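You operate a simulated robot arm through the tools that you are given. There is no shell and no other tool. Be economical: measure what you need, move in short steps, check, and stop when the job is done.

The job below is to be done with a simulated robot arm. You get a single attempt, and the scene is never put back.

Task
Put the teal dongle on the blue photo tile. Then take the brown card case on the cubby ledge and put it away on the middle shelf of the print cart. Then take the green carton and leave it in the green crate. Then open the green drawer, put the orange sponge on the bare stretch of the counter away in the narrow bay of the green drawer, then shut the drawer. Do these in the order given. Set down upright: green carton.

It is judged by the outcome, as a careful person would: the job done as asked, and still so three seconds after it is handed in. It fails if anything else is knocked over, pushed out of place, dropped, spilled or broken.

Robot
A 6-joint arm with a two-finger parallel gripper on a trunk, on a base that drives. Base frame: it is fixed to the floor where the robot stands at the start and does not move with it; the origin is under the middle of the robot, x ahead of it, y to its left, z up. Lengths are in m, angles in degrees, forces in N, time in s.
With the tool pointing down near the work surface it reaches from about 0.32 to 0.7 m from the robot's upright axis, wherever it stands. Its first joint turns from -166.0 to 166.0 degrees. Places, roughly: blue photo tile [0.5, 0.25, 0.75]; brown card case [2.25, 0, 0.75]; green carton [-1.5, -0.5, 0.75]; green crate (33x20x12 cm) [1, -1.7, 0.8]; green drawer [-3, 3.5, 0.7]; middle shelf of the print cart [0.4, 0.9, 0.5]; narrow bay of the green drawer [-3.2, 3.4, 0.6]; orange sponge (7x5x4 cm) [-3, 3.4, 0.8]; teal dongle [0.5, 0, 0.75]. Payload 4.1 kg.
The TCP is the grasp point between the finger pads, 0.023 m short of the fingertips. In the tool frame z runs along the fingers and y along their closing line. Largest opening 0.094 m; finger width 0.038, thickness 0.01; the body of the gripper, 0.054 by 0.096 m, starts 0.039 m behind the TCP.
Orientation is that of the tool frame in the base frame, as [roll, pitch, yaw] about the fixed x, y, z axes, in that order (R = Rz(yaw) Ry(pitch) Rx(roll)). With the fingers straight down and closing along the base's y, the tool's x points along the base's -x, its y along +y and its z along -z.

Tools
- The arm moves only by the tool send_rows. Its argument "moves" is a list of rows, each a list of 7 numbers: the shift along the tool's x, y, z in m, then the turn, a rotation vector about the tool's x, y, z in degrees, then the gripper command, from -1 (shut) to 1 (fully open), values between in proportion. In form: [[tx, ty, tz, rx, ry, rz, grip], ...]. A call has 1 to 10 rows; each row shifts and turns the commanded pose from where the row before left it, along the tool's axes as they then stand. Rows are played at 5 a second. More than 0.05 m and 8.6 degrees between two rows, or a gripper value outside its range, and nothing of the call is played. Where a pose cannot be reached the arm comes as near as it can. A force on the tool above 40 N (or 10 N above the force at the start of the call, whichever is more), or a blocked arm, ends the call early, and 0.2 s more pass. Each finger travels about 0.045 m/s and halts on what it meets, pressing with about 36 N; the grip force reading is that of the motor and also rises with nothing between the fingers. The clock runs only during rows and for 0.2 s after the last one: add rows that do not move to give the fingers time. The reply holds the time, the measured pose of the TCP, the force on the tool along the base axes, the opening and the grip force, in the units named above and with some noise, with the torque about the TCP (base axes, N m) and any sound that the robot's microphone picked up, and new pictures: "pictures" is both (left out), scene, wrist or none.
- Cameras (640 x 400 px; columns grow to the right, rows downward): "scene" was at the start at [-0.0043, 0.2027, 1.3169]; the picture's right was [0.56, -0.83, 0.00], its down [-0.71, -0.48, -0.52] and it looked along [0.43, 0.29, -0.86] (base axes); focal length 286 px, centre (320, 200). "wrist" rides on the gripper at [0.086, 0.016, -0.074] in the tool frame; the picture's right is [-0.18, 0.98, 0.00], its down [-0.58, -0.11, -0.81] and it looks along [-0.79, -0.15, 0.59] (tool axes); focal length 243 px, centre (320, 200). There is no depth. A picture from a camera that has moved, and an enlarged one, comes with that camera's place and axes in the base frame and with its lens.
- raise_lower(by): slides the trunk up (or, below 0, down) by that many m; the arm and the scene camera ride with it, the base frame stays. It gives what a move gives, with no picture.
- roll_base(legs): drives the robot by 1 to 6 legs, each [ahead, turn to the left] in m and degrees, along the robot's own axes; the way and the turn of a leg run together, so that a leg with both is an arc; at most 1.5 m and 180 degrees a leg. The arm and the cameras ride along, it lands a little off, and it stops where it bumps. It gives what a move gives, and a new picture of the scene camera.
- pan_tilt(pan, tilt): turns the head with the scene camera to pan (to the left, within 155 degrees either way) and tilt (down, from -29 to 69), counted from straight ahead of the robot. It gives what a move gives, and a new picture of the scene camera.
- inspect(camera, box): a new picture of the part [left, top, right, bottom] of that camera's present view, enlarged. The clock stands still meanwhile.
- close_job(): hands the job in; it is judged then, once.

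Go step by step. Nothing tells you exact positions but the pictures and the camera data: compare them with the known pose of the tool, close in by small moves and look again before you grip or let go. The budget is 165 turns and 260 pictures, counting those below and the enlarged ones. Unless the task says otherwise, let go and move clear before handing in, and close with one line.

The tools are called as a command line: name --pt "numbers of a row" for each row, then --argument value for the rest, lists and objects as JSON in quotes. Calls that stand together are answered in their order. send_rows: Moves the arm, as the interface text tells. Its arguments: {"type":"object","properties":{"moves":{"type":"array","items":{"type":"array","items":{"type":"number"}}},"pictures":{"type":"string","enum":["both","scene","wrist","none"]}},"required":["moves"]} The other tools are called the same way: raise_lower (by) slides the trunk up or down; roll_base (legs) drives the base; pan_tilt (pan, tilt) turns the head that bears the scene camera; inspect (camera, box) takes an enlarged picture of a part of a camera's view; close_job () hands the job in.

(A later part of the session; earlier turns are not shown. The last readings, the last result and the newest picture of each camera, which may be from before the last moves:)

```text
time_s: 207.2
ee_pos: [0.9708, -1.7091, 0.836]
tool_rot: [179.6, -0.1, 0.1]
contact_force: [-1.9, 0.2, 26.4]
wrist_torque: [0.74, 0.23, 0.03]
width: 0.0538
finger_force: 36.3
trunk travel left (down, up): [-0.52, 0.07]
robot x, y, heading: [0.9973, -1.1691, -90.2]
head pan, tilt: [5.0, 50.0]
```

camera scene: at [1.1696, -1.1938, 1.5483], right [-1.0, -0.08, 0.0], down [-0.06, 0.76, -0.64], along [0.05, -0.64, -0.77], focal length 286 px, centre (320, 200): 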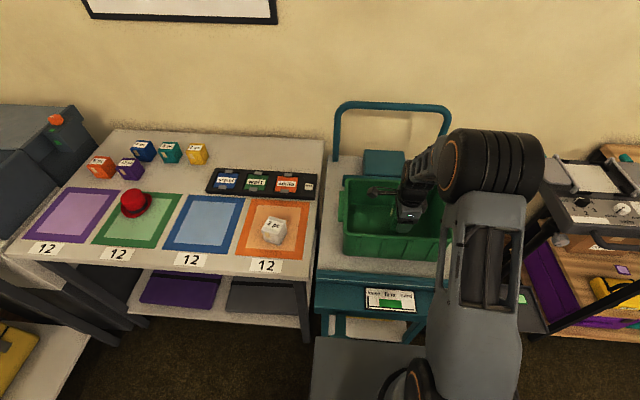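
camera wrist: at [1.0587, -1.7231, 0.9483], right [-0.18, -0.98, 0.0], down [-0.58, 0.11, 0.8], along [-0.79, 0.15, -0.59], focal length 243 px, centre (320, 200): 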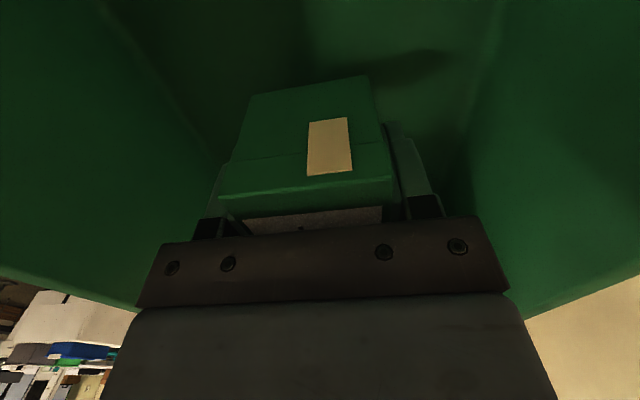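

The carton touches the crate floor (26 N). I'll ease up 2 mm, release and lift out.

send_rows --pt "0 0 -0.0022 0 0 0 -1" --pt "0 0 0 0 0 0 0" --pt "0 0 0 0 0 0 0.6" --pt "0 0 0 0 0 0 0.6" --pt "0 0 -0.02 0 0 0 0.6" --pt "0 0 -0.04 0 0 0 0.6" --pt "0 0 -0.045 0 0 0 0.6" --pt "0 0 -0.045 0 0 0 0.6"

inspect --camera "wrist" --box '[140, 0, 500, 225]'

```text
time_s: 209.0
ee_pos: [0.9708, -1.7089, 0.984]
tool_rot: [179.9, -0.2, 0.0]
contact_force: [0.2, 0.6, -0.1]
wrist_torque: [0.01, 0.01, -0.02]
width: 0.0753
finger_force: 0.1
trunk travel left (down, up): [-0.52, 0.07]
robot x, y, heading: [0.9974, -1.172, -90.2]
head pan, tilt: [5.0, 50.0]
camera scene: at [1.1696, -1.1934, 1.5482], right [-1.0, -0.08, 0.0], down [-0.06, 0.76, -0.64], along [0.05, -0.64, -0.77], focal length 286 px, centre (320, 200)
camera wrist: at [1.0588, -1.7238, 1.0598], right [-0.18, -0.98, 0.0], down [-0.58, 0.11, 0.8], along [-0.79, 0.15, -0.59], focal length 243 px, centre (320, 200)
```

scene: 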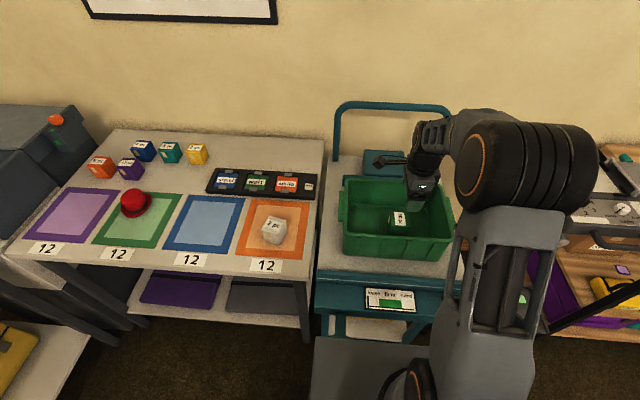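
wrist: 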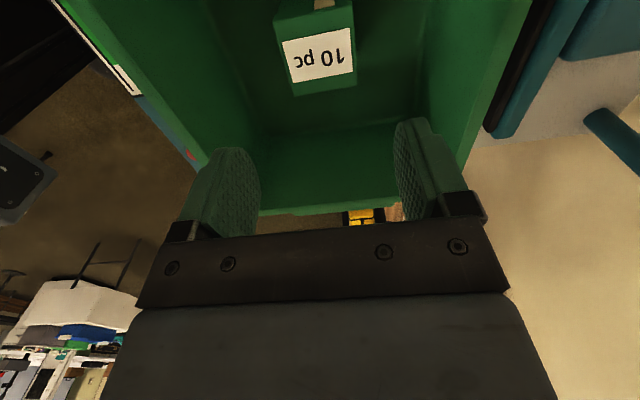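

```text
1.78 times, centred on (320, 112) of wrist
camera zoom: at [1.0588, -1.7238, 1.0598], right [-0.18, -0.98, 0.0], down [-0.58, 0.11, 0.8], along [-0.79, 0.15, -0.59], focal length 431 px, centre (320, 356)
```

zoom: 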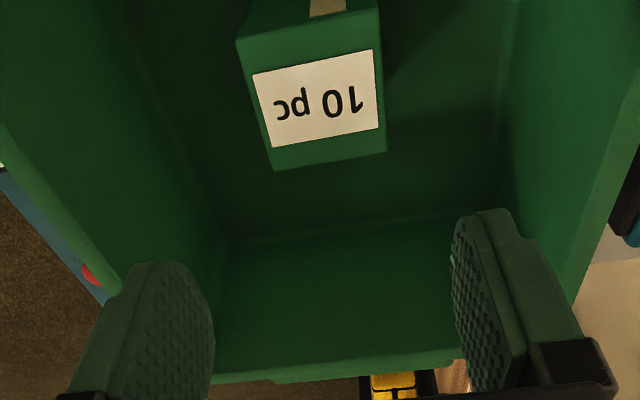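

The carton stands upright in the crate. I'll retract the arm and restore its normal roll, then drive off toward the far counter for the drawer and sponge.

send_rows --pt "0 -0.045 -0.01 0 0 0 0" --pt "0 -0.045 0 0 0 0 0" --pt "0 -0.045 0 0 0 0 0" --pt "0 0 0 0 0 -8.5 0" --pt "0 0 0 0 0 -8.5 0" --pt "0 0 0 0 0 -8.5 0" --pt "0 0 0 0 0 -8.5 0" --pt "0 0 0 0 0 -8.5 0" --pt "0 0 0 0 0 -8.5 0" --pictures "none"

send_rows --pt "0 0 0 0 0 -8.5 0" --pt "0 0 0 0 0 -8.5 0" --pt "0 0 0 0 0 -8.5 0" --pt "0 0 0 0 0 -8.5 0" --pt "0 0 0 0 0 0 0" --pictures "scene"

roll_base --legs '[[-0.4, 0], [0, -90], [1.18, 0], [0, -90]]'

```text
time_s: 211.0
ee_pos: [0.9711, -1.574, 0.9972]
tool_rot: [179.9, -0.1, 51.2]
contact_force: [0.0, -0.5, 0.3]
wrist_torque: [0.0, 0.01, -0.01]
width: 0.047
finger_force: 0.0
trunk travel left (down, up): [-0.52, 0.07]
robot x, y, heading: [0.9957, -1.1779, -90.2]
head pan, tilt: [5.0, 50.0]
```

```text
time_s: 212.2
ee_pos: [0.97, -1.5752, 0.9977]
tool_rot: [179.8, 0.0, 85.1]
contact_force: [0.5, -0.3, -1.0]
wrist_torque: [-0.02, 0.0, 0.01]
width: 0.0468
finger_force: 0.0
trunk travel left (down, up): [-0.52, 0.07]
robot x, y, heading: [0.9953, -1.174, -90.1]
head pan, tilt: [5.0, 50.0]
camera scene: at [1.1696, -1.1936, 1.5483], right [-1.0, -0.08, 0.0], down [-0.06, 0.76, -0.64], along [0.05, -0.64, -0.77], focal length 286 px, centre (320, 200)
```

scene: 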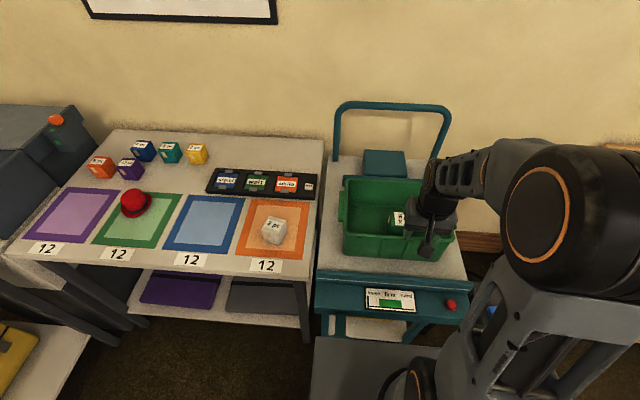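

```text
time_s: 227.8
ee_pos: [-0.1776, -0.3568, 0.9974]
tool_rot: [179.8, 0.0, -93.2]
contact_force: [-1.2, -0.9, -0.2]
wrist_torque: [-0.01, 0.03, -0.01]
width: 0.0471
finger_force: 0.0
trunk travel left (down, up): [-0.52, 0.07]
robot x, y, heading: [-0.1911, -0.757, 91.5]
head pan, tilt: [5.0, 50.0]
camera scene: at [-0.3645, -0.7477, 1.5483], right [0.99, 0.11, 0.0], down [0.09, -0.76, -0.64], along [-0.07, 0.64, -0.77], focal length 286 px, centre (320, 200)
```

scene: 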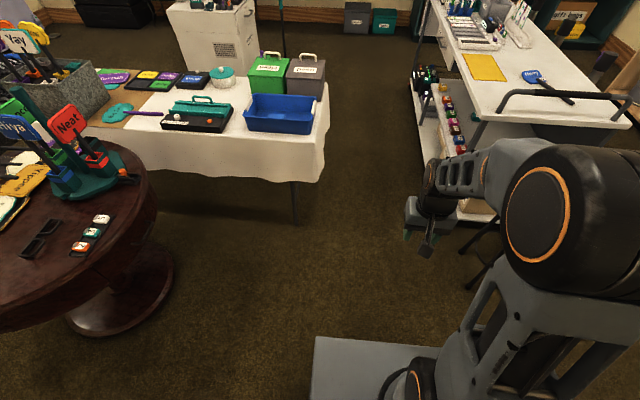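

I'm lined up with the corridor, so I'll drive through and look around beyond the cloth table.

roll_base --legs '[[0, -2.5], [0.8, 0]]'

roll_base --legs '[[1.4, 0]]'

pan_tilt --pan 65 --tilt 22

```text
time_s: 232.6
ee_pos: [-0.1542, 0.4511, 0.9973]
tool_rot: [179.8, -0.1, -95.2]
contact_force: [-0.1, -0.3, 0.3]
wrist_torque: [0.0, 0.02, -0.01]
width: 0.0472
finger_force: 0.0
trunk travel left (down, up): [-0.52, 0.07]
robot x, y, heading: [-0.1812, 0.0485, 89.6]
head pan, tilt: [5.0, 50.0]
camera scene: at [-0.3551, 0.0671, 1.5483], right [1.0, 0.08, 0.0], down [0.06, -0.76, -0.64], along [-0.05, 0.64, -0.77], focal length 286 px, centre (320, 200)
```

scene: 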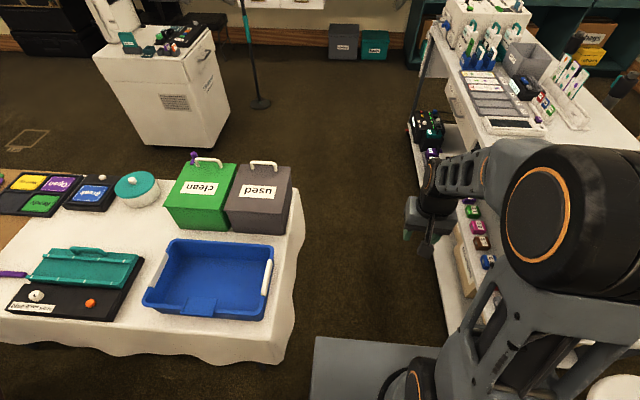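

```text
time_s: 239.4
ee_pos: [-0.1968, 1.8178, 0.9964]
tool_rot: [179.8, 0.0, -92.4]
contact_force: [0.2, -0.3, 0.4]
wrist_torque: [0.01, 0.0, 0.0]
width: 0.0469
finger_force: 0.0
trunk travel left (down, up): [-0.52, 0.07]
robot x, y, heading: [-0.2029, 1.412, 92.4]
head pan, tilt: [5.0, 50.0]
camera scene: at [-0.3794, 1.4245, 1.5483], right [0.99, 0.13, 0.0], down [0.1, -0.76, -0.64], along [-0.08, 0.64, -0.77], focal length 286 px, centre (320, 200)
```

scene: 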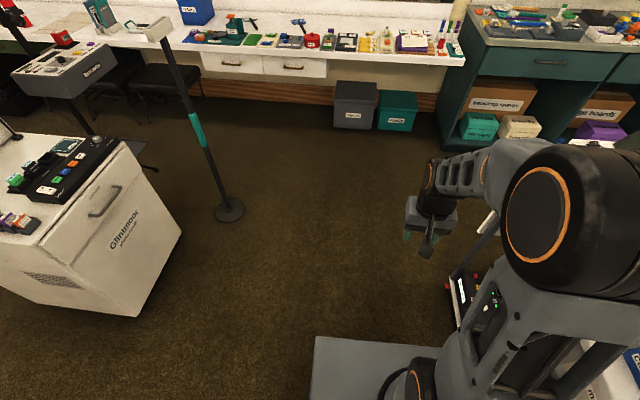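

```text
time_s: 240.7
ee_pos: [-0.1961, 1.8181, 0.9972]
tool_rot: [179.8, 0.0, -92.4]
contact_force: [0.4, -0.6, 1.6]
wrist_torque: [-0.02, -0.03, -0.02]
width: 0.0473
finger_force: 0.0
trunk travel left (down, up): [-0.52, 0.07]
robot x, y, heading: [-0.2021, 1.4185, 92.4]
head pan, tilt: [65.0, 22.0]
camera scene: at [-0.4552, 1.3838, 1.5906], right [0.39, 0.92, 0.0], down [0.35, -0.14, -0.93], along [-0.86, 0.36, -0.38], focal length 286 px, centre (320, 200)
```

scene: 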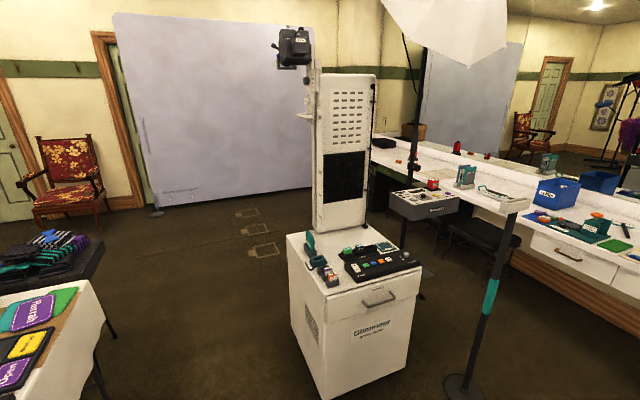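

The white machine stands at x -1.86 to -1.4, y 1.82 to 2.33. The lane at y≈1.4 west of here looks clear, so I'll take it and then look at the far counter.

roll_base --legs '[[0, 88], [1.2, 0], [1.3, 0], [0, -88]]'

pan_tilt --pan 5 --tilt 28

```text
time_s: 260.3
ee_pos: [-2.7096, 1.8069, 0.9977]
tool_rot: [179.8, 0.1, -89.3]
contact_force: [0.0, -0.3, 0.5]
wrist_torque: [-0.02, 0.02, 0.0]
width: 0.047
finger_force: 0.1
trunk travel left (down, up): [-0.52, 0.07]
robot x, y, heading: [-2.6959, 1.4038, 95.3]
head pan, tilt: [65.0, 22.0]
camera scene: at [-2.9443, 1.3593, 1.5906], right [0.33, 0.94, 0.0], down [0.35, -0.13, -0.93], along [-0.87, 0.31, -0.37], focal length 286 px, centre (320, 200)
```

scene: 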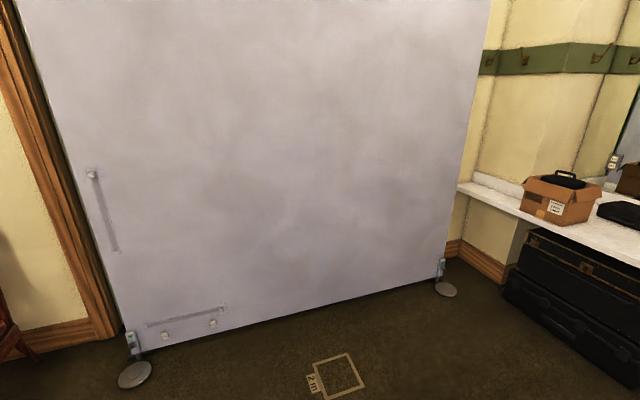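

```text
time_s: 261.6
ee_pos: [-2.7088, 1.8065, 0.9973]
tool_rot: [179.7, 0.0, -89.3]
contact_force: [0.6, 0.7, -0.7]
wrist_torque: [0.0, 0.0, 0.04]
width: 0.0469
finger_force: 0.0
trunk travel left (down, up): [-0.52, 0.07]
robot x, y, heading: [-2.697, 1.4056, 95.5]
head pan, tilt: [5.0, 28.0]
camera scene: at [-2.8735, 1.418, 1.581], right [0.98, 0.18, 0.0], down [0.09, -0.46, -0.88], along [-0.16, 0.87, -0.47], focal length 286 px, centre (320, 200)
```

scene: 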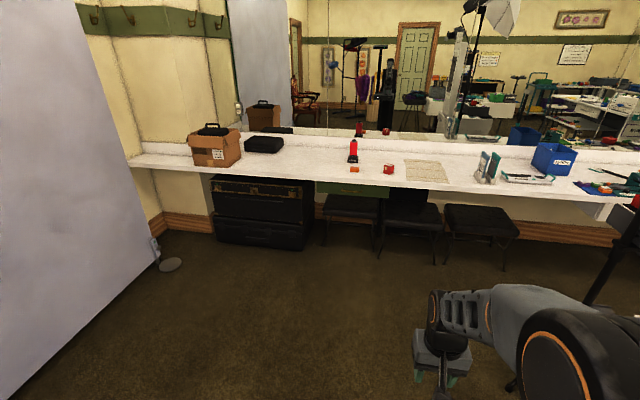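

I can see a green drawer under the white counter, with an orange object, a red cube and a red bottle above. I'll zoom in.

inspect --camera "scene" --box '[290, 130, 450, 230]'

inspect --camera "scene" --box '[330, 135, 410, 205]'

```text
4.00 times, centred on (370, 180) of scene
camera zoom: at [-2.8735, 1.418, 1.581], right [0.98, 0.18, 0.0], down [0.09, -0.46, -0.88], along [-0.16, 0.87, -0.47], focal length 1145 px, centre (120, 280)
```

zoom: 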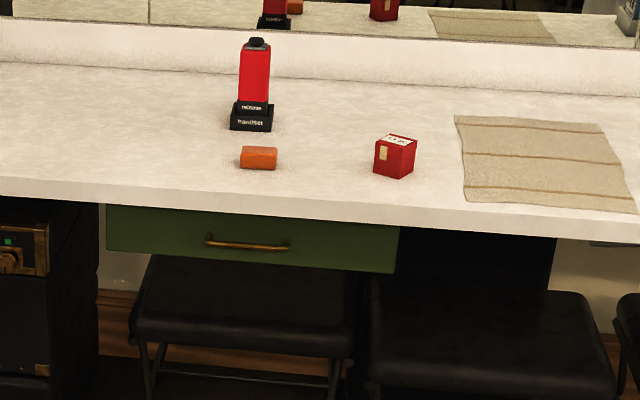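

```text
5.71 times, centred on (370, 170) of scene
camera zoom: at [-2.8735, 1.418, 1.581], right [0.98, 0.18, 0.0], down [0.09, -0.46, -0.88], along [-0.16, 0.87, -0.47], focal length 1636 px, centre (34, 371)
```

zoom: 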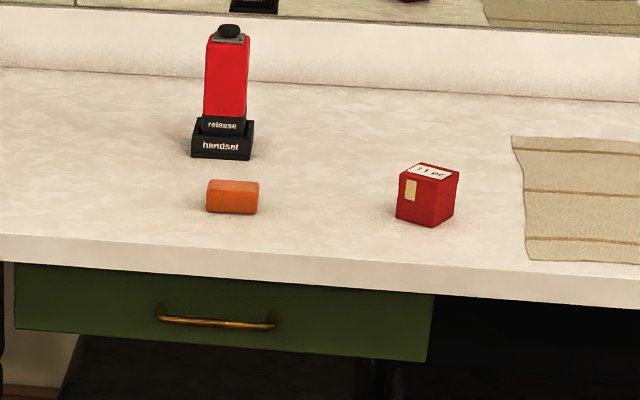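

The drawer front is at y≈3.28, x from -3.24 to -2.72, with a brass handle at about (-2.98, 3.24, 0.67). The orange sponge sits on the counter near (-2.98, 3.42). I'll drive up in front of it.

roll_base --legs '[[0, 8.5], [1.1, 0], [0, -14]]'

pan_tilt --pan -5 --tilt 38

```text
time_s: 268.8
ee_pos: [-2.9448, 2.8817, 0.9972]
tool_rot: [179.9, 0.0, -94.5]
contact_force: [1.0, 0.2, 0.2]
wrist_torque: [0.02, -0.01, -0.01]
width: 0.0471
finger_force: 0.1
trunk travel left (down, up): [-0.52, 0.07]
robot x, y, heading: [-2.9669, 2.4789, 90.1]
head pan, tilt: [5.0, 28.0]
camera scene: at [-3.1432, 2.5095, 1.581], right [1.0, 0.09, 0.0], down [0.04, -0.47, -0.88], along [-0.08, 0.88, -0.47], focal length 286 px, centre (320, 200)
```

scene: 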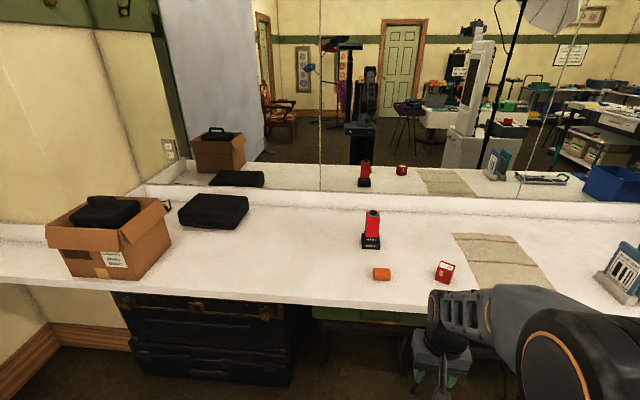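

```text
time_s: 269.5
ee_pos: [-2.9455, 2.8819, 0.9977]
tool_rot: [179.8, 0.0, -94.5]
contact_force: [0.2, 0.9, 0.3]
wrist_torque: [-0.02, 0.0, -0.01]
width: 0.0468
finger_force: 0.1
trunk travel left (down, up): [-0.52, 0.07]
robot x, y, heading: [-2.9713, 2.4797, 90.0]
head pan, tilt: [-5.0, 38.0]
camera scene: at [-3.1279, 2.5047, 1.5655], right [1.0, -0.08, 0.0], down [-0.05, -0.61, -0.79], along [0.06, 0.79, -0.62], focal length 286 px, centre (320, 200)
```

scene: 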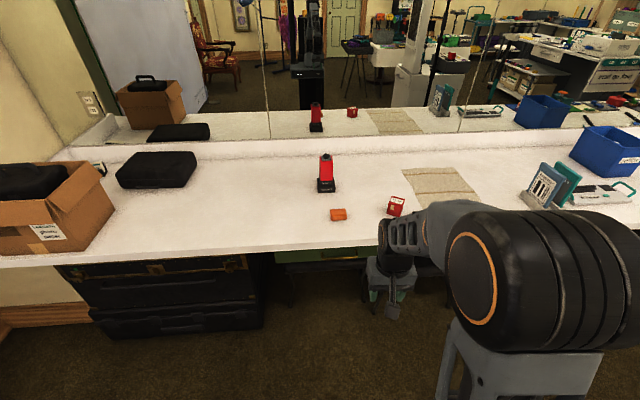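

The counter overhang hides the handle from up here. I'll lower the trunk to see the drawer front.

raise_lower --by -0.3

pan_tilt --pan 5 --tilt 32

inspect --camera "wrist" --box '[0, 0, 640, 400]'

```text
time_s: 272.5
ee_pos: [-2.9446, 2.8818, 0.6966]
tool_rot: [179.8, 0.0, -94.4]
contact_force: [-0.1, 0.3, 0.5]
wrist_torque: [0.0, -0.02, 0.02]
width: 0.047
finger_force: 0.1
trunk travel left (down, up): [-0.22, 0.37]
robot x, y, heading: [-2.9722, 2.4825, 90.4]
head pan, tilt: [-5.0, 38.0]
```

```text
time_s: 273.2
ee_pos: [-2.945, 2.8822, 0.6967]
tool_rot: [179.8, 0.0, -94.5]
contact_force: [0.3, 0.0, 0.2]
wrist_torque: [0.0, 0.01, -0.02]
width: 0.0469
finger_force: 0.1
trunk travel left (down, up): [-0.22, 0.37]
robot x, y, heading: [-2.9685, 2.4807, 90.2]
head pan, tilt: [5.0, 32.0]
camera scene: at [-3.1431, 2.5078, 1.2746], right [1.0, 0.09, 0.0], down [0.05, -0.53, -0.85], along [-0.08, 0.84, -0.53], focal length 286 px, centre (320, 200)
```

scene: 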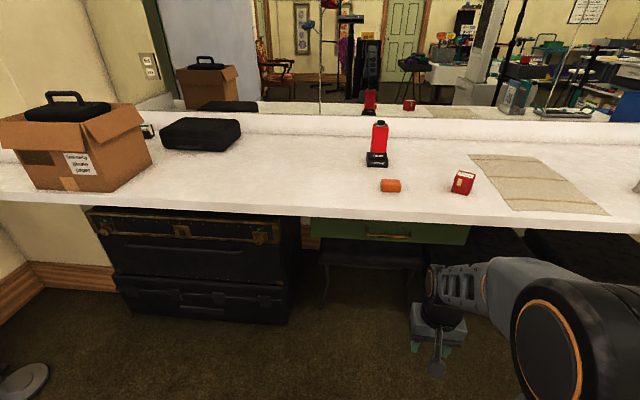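

```text
1.00 times, centred on (320, 200) of wrist
camera zoom: at [-2.9664, 2.7981, 0.7716], right [-0.97, 0.26, 0.0], down [0.16, 0.57, 0.81], along [0.21, 0.78, -0.59], focal length 243 px, centre (320, 200)
```

zoom: 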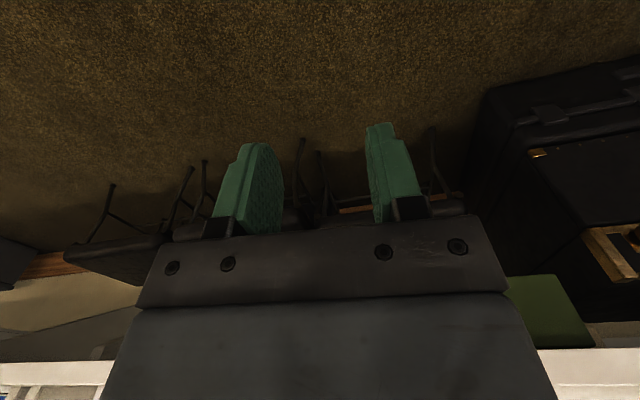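

The handle triangulates to about (-2.985, 3.236, 0.69). I'll zoom in for its shape.

inspect --camera "scene" --box '[300, 190, 480, 260]'

```text
3.56 times, centred on (390, 225) of scene
camera zoom: at [-3.1431, 2.5078, 1.2746], right [1.0, 0.09, 0.0], down [0.05, -0.53, -0.85], along [-0.08, 0.84, -0.53], focal length 1018 px, centre (71, 111)
```

zoom: 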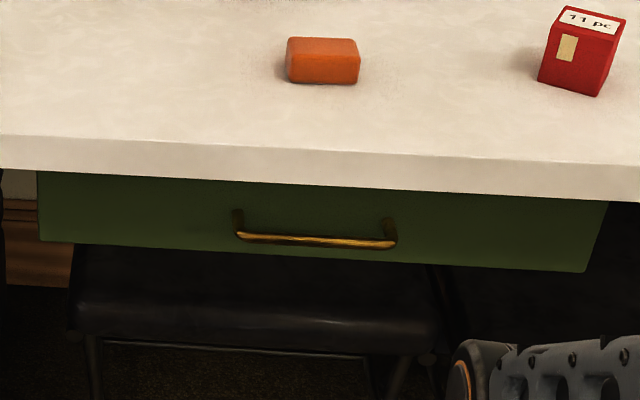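

The bar is about 14 cm long, standing a few centimetres off the front. I'll turn the tool to point horizontally forward with the fingers closing vertically; first comes the roll.

send_rows --pt "-0.04 0.013 0 0 0 8.5 0.2" --pt "-0.04 0.008 0 0 0 8.5 0.2" --pt "-0.038 0.0 0 0 0 8.5 0.2" --pt "0 0 0 0 0 8.5 0.2" --pt "0 0 0 0 0 8.5 0.2" --pt "0 0 0 0 0 8.5 0.2" --pt "0 0 0 0 0 8.5 0.2" --pt "0 0 0 0 0 8.5 0.2" --pt "0 0 0 0 0 8.5 0.2" --pt "0 0 0 0 0 8.5 0.2" --pictures "none"

send_rows --pt "0 0 0 -8.2 0 0 0.2" --pt "0 0 0 -8.2 0 0 0.2" --pt "0 0 0 -8.2 0 0 0.2" --pt "0 0 0 -8.2 0 0 0.2" --pt "0 0 0 -8.2 0 0 0.2" --pt "0 0 0 -8.2 0 0 0.2"

```text
time_s: 275.4
ee_pos: [-2.94, 2.9984, 0.6955]
tool_rot: [180.0, -0.1, -179.8]
contact_force: [0.0, -0.5, 0.2]
wrist_torque: [0.02, 0.0, -0.04]
width: 0.0563
finger_force: 0.0
trunk travel left (down, up): [-0.22, 0.37]
robot x, y, heading: [-2.9706, 2.4817, 90.5]
head pan, tilt: [5.0, 32.0]
```

```text
time_s: 276.8
ee_pos: [-2.9503, 2.9967, 0.695]
tool_rot: [140.8, -2.6, -176.8]
contact_force: [0.4, 0.5, -0.8]
wrist_torque: [0.0, 0.02, 0.0]
width: 0.0564
finger_force: 0.1
out of reach, approached as far as the arm can: row 5, 6
trunk travel left (down, up): [-0.22, 0.37]
robot x, y, heading: [-2.9691, 2.4829, 90.3]
head pan, tilt: [5.0, 32.0]
camera scene: at [-3.1431, 2.5079, 1.2747], right [1.0, 0.09, 0.0], down [0.05, -0.53, -0.85], along [-0.08, 0.84, -0.53], focal length 286 px, centre (320, 200)
camera wrist: at [-3.0303, 2.9591, 0.7674], right [0.17, 0.77, 0.61], down [0.64, -0.56, 0.53], along [0.75, 0.3, -0.59], focal length 243 px, centre (320, 200)
```

scene: 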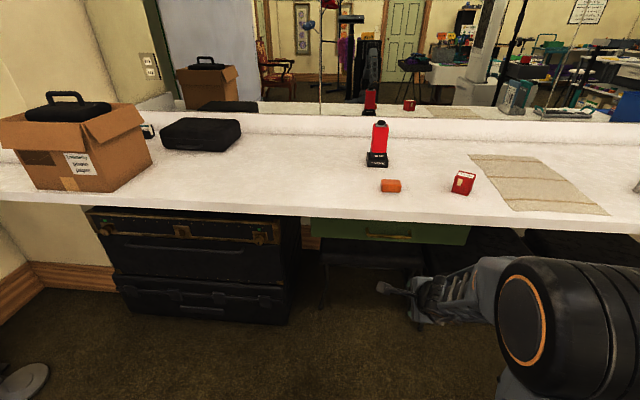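
wrist: 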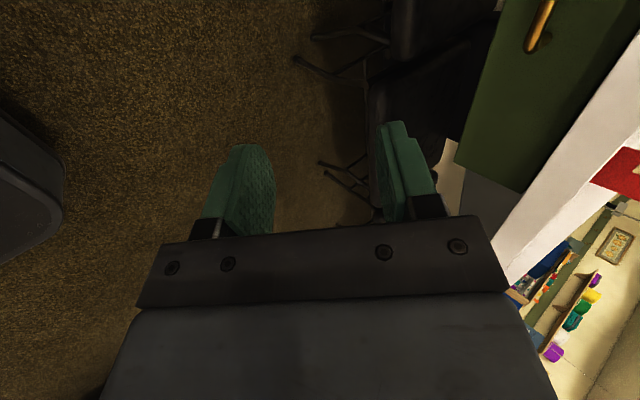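

The arm needs more extension before it can pitch further. I'll move the TCP forward while pitching.

send_rows --pt "0 0.029 0.026 0 0 0 0.2" --pt "0 0.029 0.026 0 0 0 0.2" --pt "0 0.015 0.015 -8.2 0 0 0.2" --pt "0 0 0 -8.2 0 0 0.2" --pt "0 0 0 -8.2 0 0 0.2" --pt "0 0 0 0 0 0 0.2"

```text
time_s: 278.2
ee_pos: [-2.9579, 3.0864, 0.6892]
tool_rot: [120.1, -3.7, -176.8]
contact_force: [0.8, -0.4, 0.7]
wrist_torque: [0.02, 0.03, -0.02]
width: 0.0564
finger_force: 0.0
out of reach, approached as far as the arm can: row 3
trunk travel left (down, up): [-0.22, 0.37]
robot x, y, heading: [-2.9651, 2.4823, 90.5]
head pan, tilt: [5.0, 32.0]
camera scene: at [-3.1432, 2.5079, 1.2746], right [1.0, 0.09, 0.0], down [0.05, -0.53, -0.85], along [-0.08, 0.84, -0.53], focal length 286 px, centre (320, 200)
camera wrist: at [-3.0357, 3.0268, 0.7469], right [0.21, 0.51, 0.84], down [0.64, -0.72, 0.27], along [0.74, 0.48, -0.48], focal length 243 px, centre (320, 200)
```

scene: 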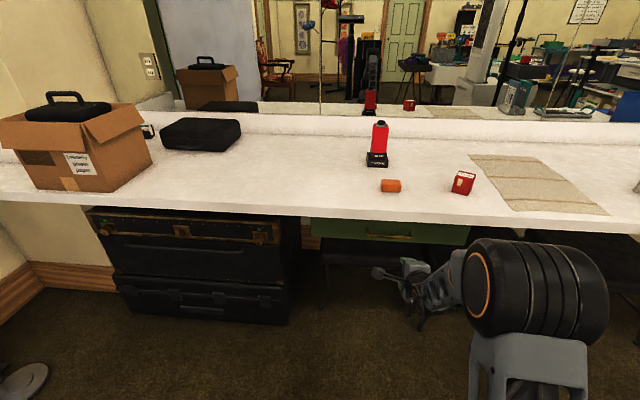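
wrist: 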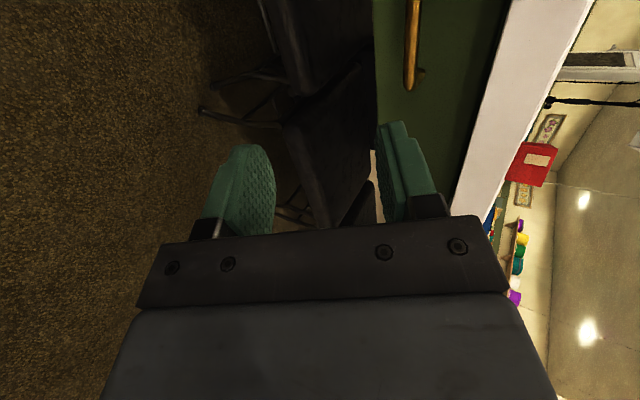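

The pitch is now 60° and the bar is visible in the wrist view. I'll continue to horizontal.

send_rows --pt "0 0.01 0.0173 -7.5 0 0 0.2" --pt "0 0.005 0.02 -7.5 0 0 0.2" --pt "0 0 0 -7.5 0 0 0.2" --pt "0 0 0 -7.5 0 0 0.2" --pt "0 0 0 0 0 0 0.2"

inspect --camera "scene" --box '[310, 190, 490, 310]'

```text
time_s: 279.4
ee_pos: [-2.9033, 3.127, 0.695]
tool_rot: [90.1, -3.8, -176.1]
contact_force: [0.5, -0.7, 0.4]
wrist_torque: [-0.02, -0.02, -0.05]
width: 0.0562
finger_force: 0.0
out of reach, approached as far as the arm can: row 1, 2, 3, 4
trunk travel left (down, up): [-0.22, 0.37]
robot x, y, heading: [-2.9672, 2.4821, 90.1]
head pan, tilt: [5.0, 32.0]
camera scene: at [-3.1432, 2.5079, 1.2746], right [1.0, 0.09, 0.0], down [0.05, -0.53, -0.85], along [-0.08, 0.84, -0.53], focal length 286 px, centre (320, 200)
camera wrist: at [-2.9821, 3.0479, 0.7177], right [0.25, 0.02, 0.97], down [0.63, -0.76, -0.15], along [0.74, 0.64, -0.2], focal length 243 px, centre (320, 200)
```

scene: 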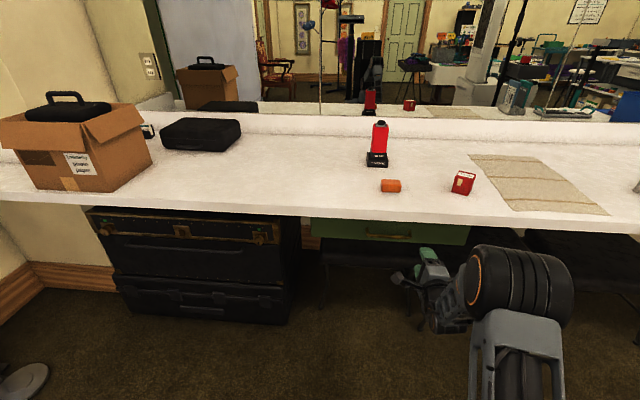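
wrist: 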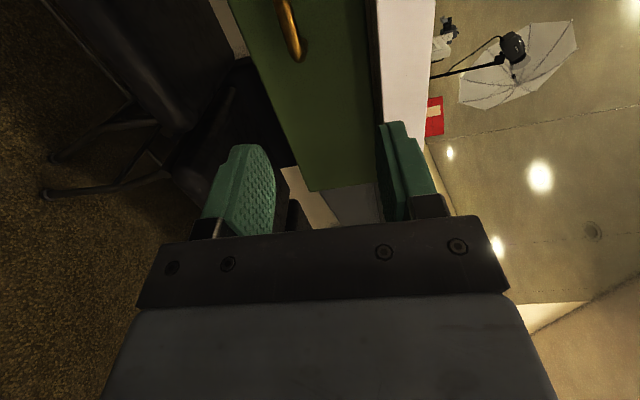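

```text
3.33 times, centred on (400, 250) of scene
camera zoom: at [-3.1432, 2.5079, 1.2746], right [1.0, 0.09, 0.0], down [0.05, -0.53, -0.85], along [-0.08, 0.84, -0.53], focal length 954 px, centre (53, 33)
```

zoom: 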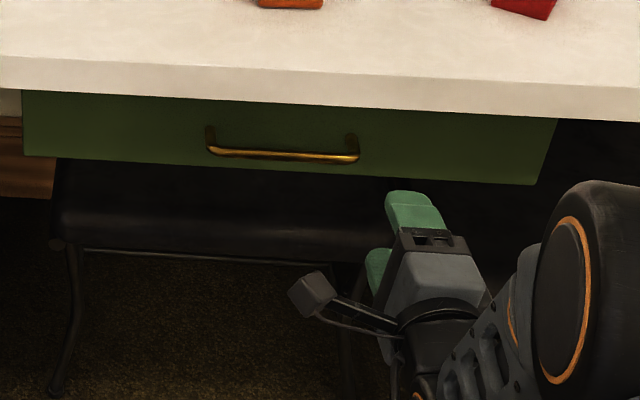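

The tool is horizontal with the fingers above and below. The handle's right end is near x=-2.924, z=0.683. I'll shift left to its middle and move part way forward.

send_rows --pt "0.035 -0.006 0 0 0 0 0.3" --pt "0.035 -0.005 0 0 0 0 0.3" --pt "0.005 0 0.025 0 0 0 0.3" --pt "0.002 0 0.025 0 0 0 0.3" --pt "0 0 0 0 0 0 0.3"

inspect --camera "scene" --box '[310, 190, 490, 310]'

```text
time_s: 280.6
ee_pos: [-2.8999, 3.1679, 0.6956]
tool_rot: [90.2, -4.0, -176.1]
contact_force: [0.4, 0.5, -0.2]
wrist_torque: [-0.01, -0.01, 0.02]
width: 0.061
finger_force: 0.1
out of reach, approached as far as the arm can: row 1, 2, 3, 4
trunk travel left (down, up): [-0.22, 0.37]
robot x, y, heading: [-2.9698, 2.4794, 90.1]
head pan, tilt: [5.0, 32.0]
camera scene: at [-3.1432, 2.5079, 1.2746], right [1.0, 0.09, 0.0], down [0.05, -0.53, -0.85], along [-0.08, 0.84, -0.53], focal length 286 px, centre (320, 200)
camera wrist: at [-2.9793, 3.089, 0.7186], right [0.25, 0.02, 0.97], down [0.63, -0.77, -0.14], along [0.74, 0.64, -0.2], focal length 243 px, centre (320, 200)
```

scene: 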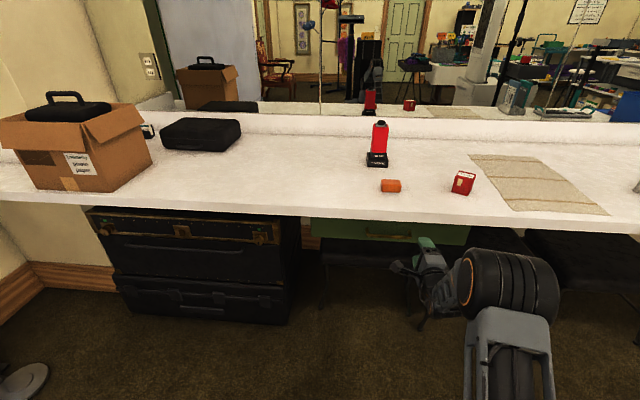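
wrist: 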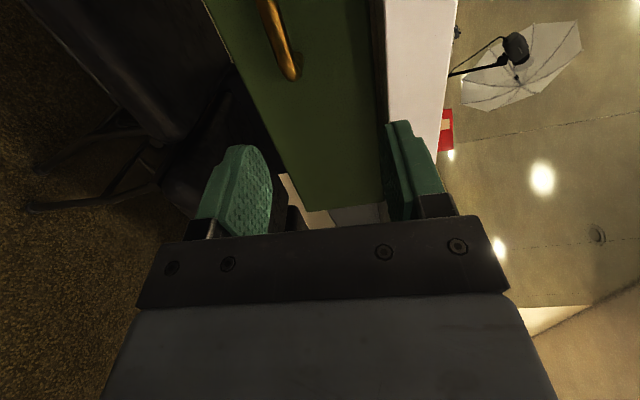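

```text
3.33 times, centred on (400, 250) of scene
camera zoom: at [-3.1432, 2.5079, 1.2746], right [1.0, 0.09, 0.0], down [0.05, -0.53, -0.85], along [-0.08, 0.84, -0.53], focal length 954 px, centre (53, 33)
```

zoom: 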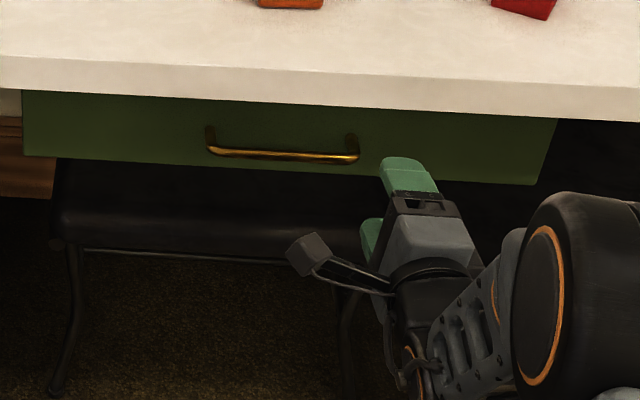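

With the tool horizontal the arm sits about 8 cm right of the handle's middle. Rather than fight the arm I'll turn the base left by about 7° to line up.

roll_base --legs '[[0, 7.2]]'

inspect --camera "wrist" --box '[0, 0, 640, 400]'

inspect --camera "scene" --box '[330, 190, 510, 310]'

```text
time_s: 281.6
ee_pos: [-2.9875, 3.171, 0.6952]
tool_rot: [90.2, -3.9, -169.0]
contact_force: [0.3, -1.1, 0.0]
wrist_torque: [0.0, -0.01, -0.05]
width: 0.0611
finger_force: 0.1
trunk travel left (down, up): [-0.22, 0.37]
robot x, y, heading: [-2.97, 2.4809, 97.6]
head pan, tilt: [5.0, 32.0]
camera scene: at [-3.1454, 2.486, 1.2746], right [0.98, 0.21, 0.0], down [0.11, -0.52, -0.85], along [-0.18, 0.83, -0.53], focal length 286 px, centre (320, 200)
```

scene: 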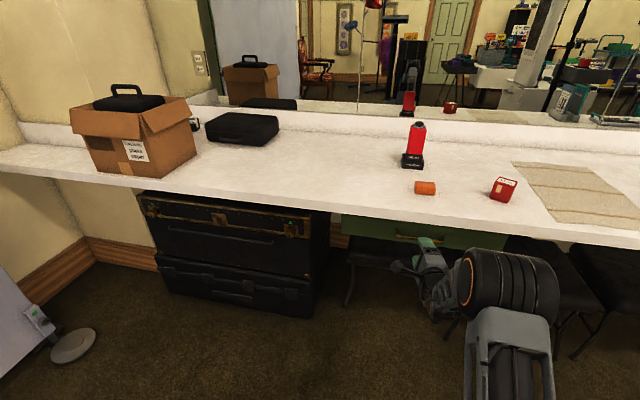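

```text
1.00 times, centred on (320, 200) of wrist
camera zoom: at [-3.0547, 3.0826, 0.7187], right [0.24, 0.05, 0.97], down [0.72, -0.68, -0.14], along [0.65, 0.73, -0.2], focal length 243 px, centre (320, 200)
```

zoom: 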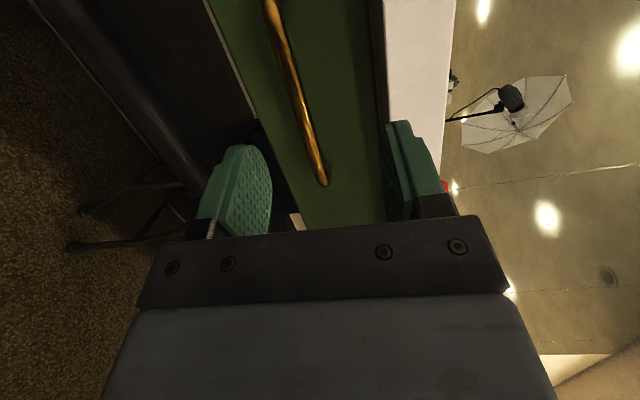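

```text
3.33 times, centred on (420, 250) of scene
camera zoom: at [-3.1454, 2.486, 1.2746], right [0.98, 0.21, 0.0], down [0.11, -0.52, -0.85], along [-0.18, 0.83, -0.53], focal length 954 px, centre (-13, 33)
```

zoom: 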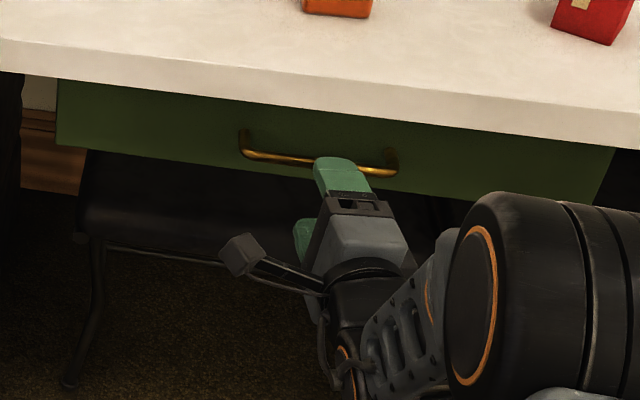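

The bar now lies between the fingers, straight ahead. I'll advance onto it.

send_rows --pt "0 -0.005 0.02 0 0 0 0.3" --pt "0 -0.004 0.02 0 0 0 0.3" --pt "0 0 0.015 0 0 0 0.3" --pt "0 0 0 0 0 0 0.3" --pictures "wrist"

inspect --camera "scene" --box '[330, 190, 510, 310]'

```text
time_s: 282.6
ee_pos: [-2.9966, 3.2252, 0.6866]
tool_rot: [90.3, -4.0, -168.7]
contact_force: [0.3, -0.1, -0.2]
wrist_torque: [0.0, 0.01, -0.01]
width: 0.0611
finger_force: 0.1
trunk travel left (down, up): [-0.22, 0.37]
robot x, y, heading: [-2.9726, 2.4823, 97.4]
head pan, tilt: [5.0, 32.0]
camera wrist: at [-3.0647, 3.1371, 0.7091], right [0.24, 0.05, 0.97], down [0.72, -0.68, -0.14], along [0.65, 0.73, -0.2], focal length 243 px, centre (320, 200)
```

wrist: 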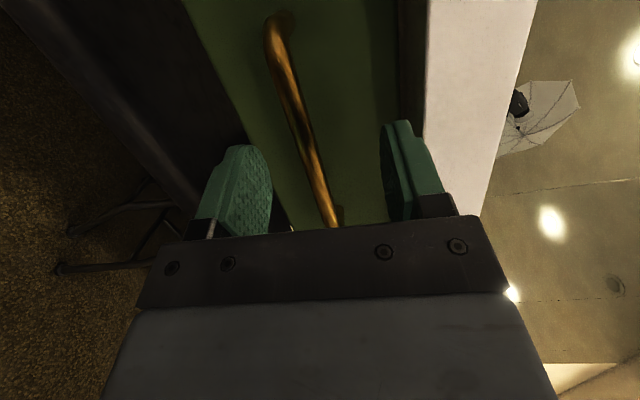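

```text
3.33 times, centred on (420, 250) of scene
camera zoom: at [-3.1454, 2.486, 1.2746], right [0.98, 0.21, 0.0], down [0.11, -0.52, -0.85], along [-0.18, 0.83, -0.53], focal length 954 px, centre (-13, 33)
```

zoom: 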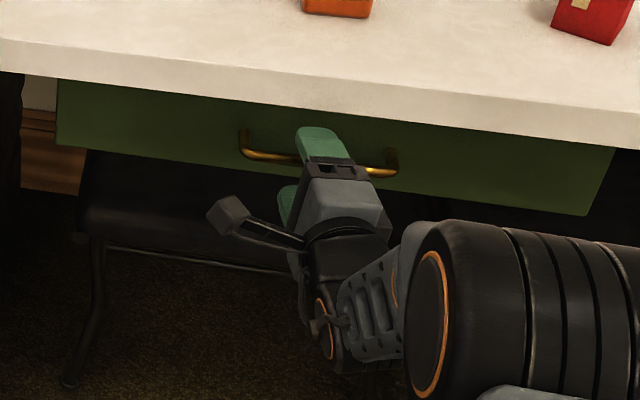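

The bar runs through the grasp point. I'll advance slightly and close on it.

send_rows --pt "0 0 0.008 0 0 0 0.3" --pt "0 0 0 0 0 0 -0.5" --pt "0 0 0 0 0 0 -1" --pt "0 0 0 0 0 0 -1" --pt "0 0 0 0 0 0 -1" --pt "0 0 0 0 0 0 -1" --pt "0 0 0 0 0 0 -1" --pictures "wrist"

```text
time_s: 284.2
ee_pos: [-2.9987, 3.2322, 0.6793]
tool_rot: [91.2, -4.0, -168.7]
contact_force: [-2.1, -5.4, -31.7]
wrist_torque: [-0.76, -0.54, 0.33]
width: 0.0119
finger_force: 45.4
trunk travel left (down, up): [-0.22, 0.37]
robot x, y, heading: [-2.9663, 2.4815, 97.6]
head pan, tilt: [5.0, 32.0]
camera wrist: at [-3.0663, 3.1448, 0.7034], right [0.24, 0.07, 0.97], down [0.72, -0.68, -0.13], along [0.65, 0.73, -0.21], focal length 243 px, centre (320, 200)
```

wrist: 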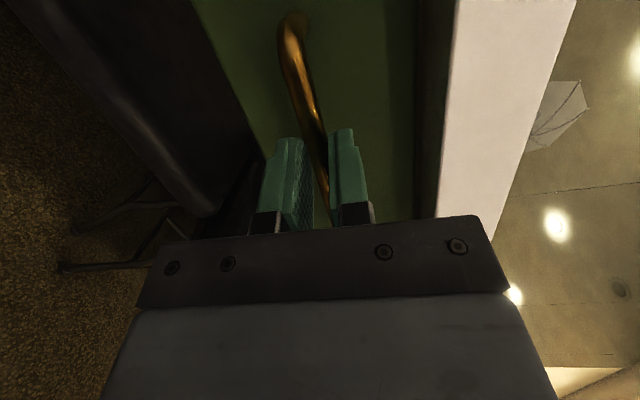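

I've got the bar. I'll relax the vertical strain, then pull back with the arm a little.

send_rows --pt "0 -0.003 0 0 0 0 -1" --pt "0 -0.003 0 0 0 0 -1" --pt "0 0 0 0 0 0 -1" --pictures "none"

send_rows --pt "0 0 -0.01 0 0 0 -1" --pt "0 0 -0.01 0 0 0 -1" --pt "0 0 -0.01 0 0 0 -1" --pt "0 0 -0.01 0 0 0 -1"

```text
time_s: 285.0
ee_pos: [-2.9992, 3.232, 0.6788]
tool_rot: [90.4, -3.9, -168.6]
contact_force: [-1.8, -9.0, -18.2]
wrist_torque: [-0.48, -0.68, -0.18]
width: 0.0124
finger_force: 44.8
trunk travel left (down, up): [-0.22, 0.37]
robot x, y, heading: [-2.9678, 2.4783, 97.1]
head pan, tilt: [5.0, 32.0]
```

```text
time_s: 286.0
ee_pos: [-2.998, 3.1929, 0.6797]
tool_rot: [90.7, -3.6, -167.8]
contact_force: [-6.1, -2.0, -4.3]
wrist_torque: [-0.13, -0.58, 0.77]
width: 0.012
finger_force: 44.9
trunk travel left (down, up): [-0.22, 0.37]
robot x, y, heading: [-2.9688, 2.4816, 98.0]
head pan, tilt: [5.0, 32.0]
stopped in row 4: the force on the tool passed its limit (the readings are from after the stop); the commanded pose is now the measured one
camera scene: at [-3.1462, 2.4849, 1.2749], right [0.97, 0.22, 0.0], down [0.12, -0.52, -0.85], along [-0.19, 0.83, -0.53], focal length 286 px, centre (320, 200)
camera wrist: at [-3.0645, 3.1041, 0.7021], right [0.24, 0.06, 0.97], down [0.73, -0.67, -0.14], along [0.64, 0.74, -0.2], focal length 243 px, centre (320, 200)
```

scene: 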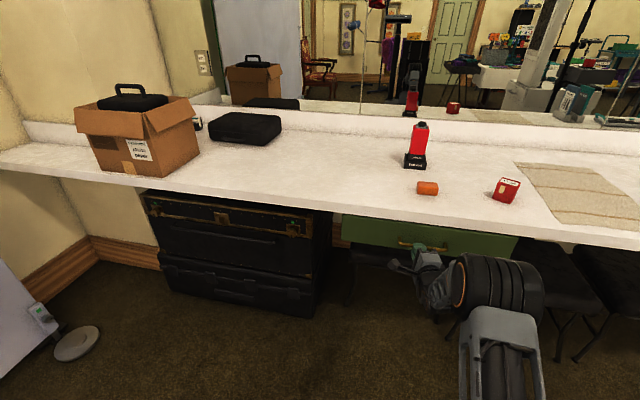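
wrist: 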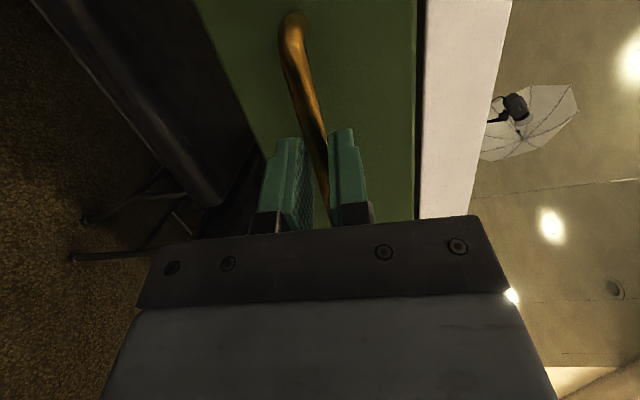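

The drawer is coming (about 4 cm). I'll pull straight along -y in gentler steps.

send_rows --pt "0.0012 0 -0.006 0 0 0 -1" --pt "0.0012 0 -0.006 0 0 0 -1" --pt "0.0012 0 -0.006 0 0 0 -1" --pt "0.0012 0 -0.006 0 0 0 -1" --pt "0.0012 0 -0.006 0 0 0 -1" --pt "0.0012 0 -0.006 0 0 0 -1" --pt "0.0012 0 -0.006 0 0 0 -1" --pt "0.0012 0 -0.006 0 0 0 -1" --pictures "none"

```text
time_s: 287.8
ee_pos: [-2.9981, 3.1462, 0.6801]
tool_rot: [90.8, -3.5, -167.8]
contact_force: [-22.9, 0.9, -24.7]
wrist_torque: [-0.57, -0.47, 0.09]
width: 0.0122
finger_force: 44.8
trunk travel left (down, up): [-0.22, 0.37]
robot x, y, heading: [-2.9691, 2.479, 97.9]
head pan, tilt: [5.0, 32.0]
```

The drawer is out about 8.5 cm, with side strain building because the arm is retracting. I'll ease the strain and pull the rest by reversing the base gently.

send_rows --pt "0.003 -0.003 0 0 0 0 -1" --pt "0 0 0 0 0 0 -1" --pictures "none"

roll_base --legs '[[-0.06, 0.7]]'

```text
time_s: 288.4
ee_pos: [-2.998, 3.1458, 0.6805]
tool_rot: [90.4, -3.7, -167.8]
contact_force: [-12.4, 2.3, -14.0]
wrist_torque: [-0.4, -0.43, 0.81]
width: 0.0123
finger_force: 44.8
trunk travel left (down, up): [-0.22, 0.37]
robot x, y, heading: [-2.9666, 2.4833, 97.5]
head pan, tilt: [5.0, 32.0]
```

```text
time_s: 289.4
ee_pos: [-2.9967, 3.0867, 0.6791]
tool_rot: [90.4, -3.8, -167.0]
contact_force: [8.8, 1.2, -7.8]
wrist_torque: [-0.22, -0.49, 0.31]
width: 0.012
finger_force: 45.2
trunk travel left (down, up): [-0.22, 0.37]
robot x, y, heading: [-2.96, 2.4259, 98.3]
head pan, tilt: [5.0, 32.0]
camera scene: at [-3.1368, 2.4247, 1.2748], right [0.97, 0.23, 0.0], down [0.12, -0.52, -0.85], along [-0.2, 0.82, -0.53], focal length 286 px, centre (320, 200)
```

scene: 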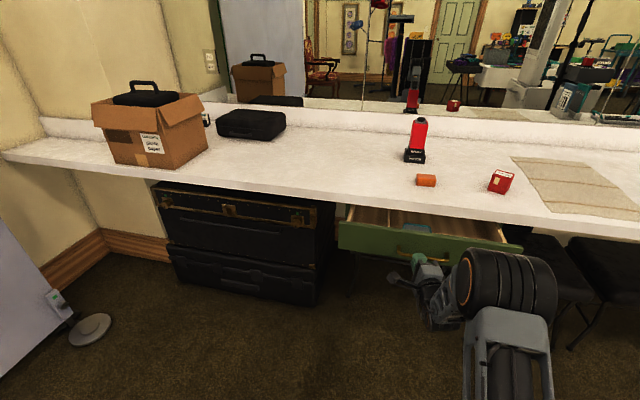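

That works smoothly and the compartments are showing. I'll pull another 6 cm.

roll_base --legs '[[-0.06, 0.3]]'

inspect --camera "scene" --box '[310, 160, 550, 310]'

```text
time_s: 290.3
ee_pos: [-2.9977, 3.0272, 0.6784]
tool_rot: [90.5, -3.6, -166.2]
contact_force: [-30.1, 0.9, -2.7]
wrist_torque: [-0.08, -0.24, 1.61]
width: 0.0118
finger_force: 45.2
trunk travel left (down, up): [-0.22, 0.37]
robot x, y, heading: [-2.9482, 2.3646, 98.8]
head pan, tilt: [5.0, 32.0]
camera scene: at [-3.131, 2.3646, 1.2743], right [0.97, 0.24, 0.0], down [0.13, -0.51, -0.85], along [-0.2, 0.82, -0.53], focal length 286 px, centre (320, 200)
```

scene: 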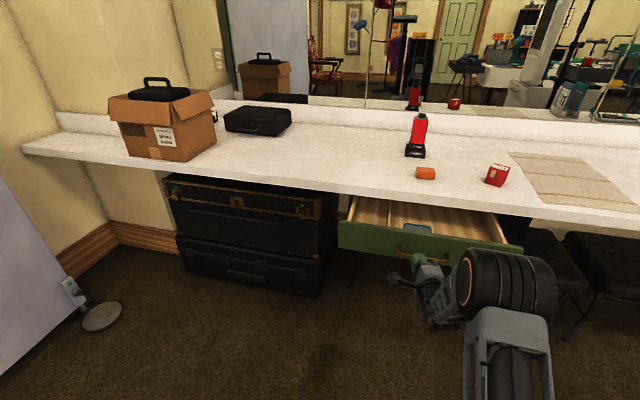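

```text
2.67 times, centred on (430, 235) of scene
camera zoom: at [-3.131, 2.3646, 1.2743], right [0.97, 0.24, 0.0], down [0.13, -0.51, -0.85], along [-0.2, 0.82, -0.53], focal length 764 px, centre (27, 107)
```

zoom: 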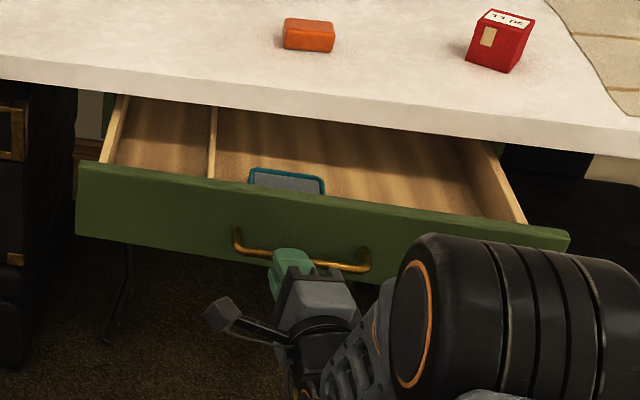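

The drawer is open about 20 cm. The narrow bay is on the left, x≈-3.20 to -3.09, and empty in its visible part. I'll release the handle and back off.

send_rows --pt "0 0 0 0 0 0 -0.4" --pt "0 0 0 0 0 0 0.1" --pt "0 0 0 0 0 0 0.2" --pt "0.002 0 -0.025 0 0 0 0.2" --pt "0.004 0 -0.025 0 0 0 0.2" --pt "0.004 0 -0.03 0 0 0 0.2"

```text
time_s: 291.7
ee_pos: [-2.9862, 2.9454, 0.6816]
tool_rot: [90.5, -3.6, -166.2]
contact_force: [-0.3, 0.2, 0.4]
wrist_torque: [0.04, 0.0, 0.0]
width: 0.0565
finger_force: 0.1
trunk travel left (down, up): [-0.22, 0.37]
robot x, y, heading: [-2.952, 2.3644, 99.0]
head pan, tilt: [5.0, 32.0]
camera scene: at [-3.1287, 2.3644, 1.2746], right [0.97, 0.24, 0.0], down [0.13, -0.51, -0.85], along [-0.2, 0.82, -0.53], focal length 286 px, centre (320, 200)
camera wrist: at [-3.0498, 2.8539, 0.7039], right [0.24, 0.07, 0.97], down [0.75, -0.65, -0.14], along [0.62, 0.76, -0.2], focal length 243 px, centre (320, 200)
```

scene: 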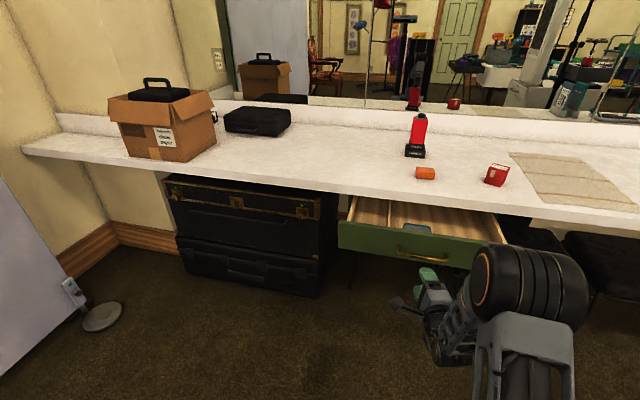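
wrist: 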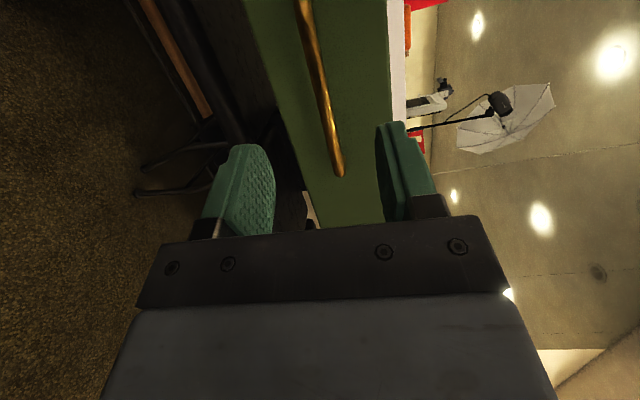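

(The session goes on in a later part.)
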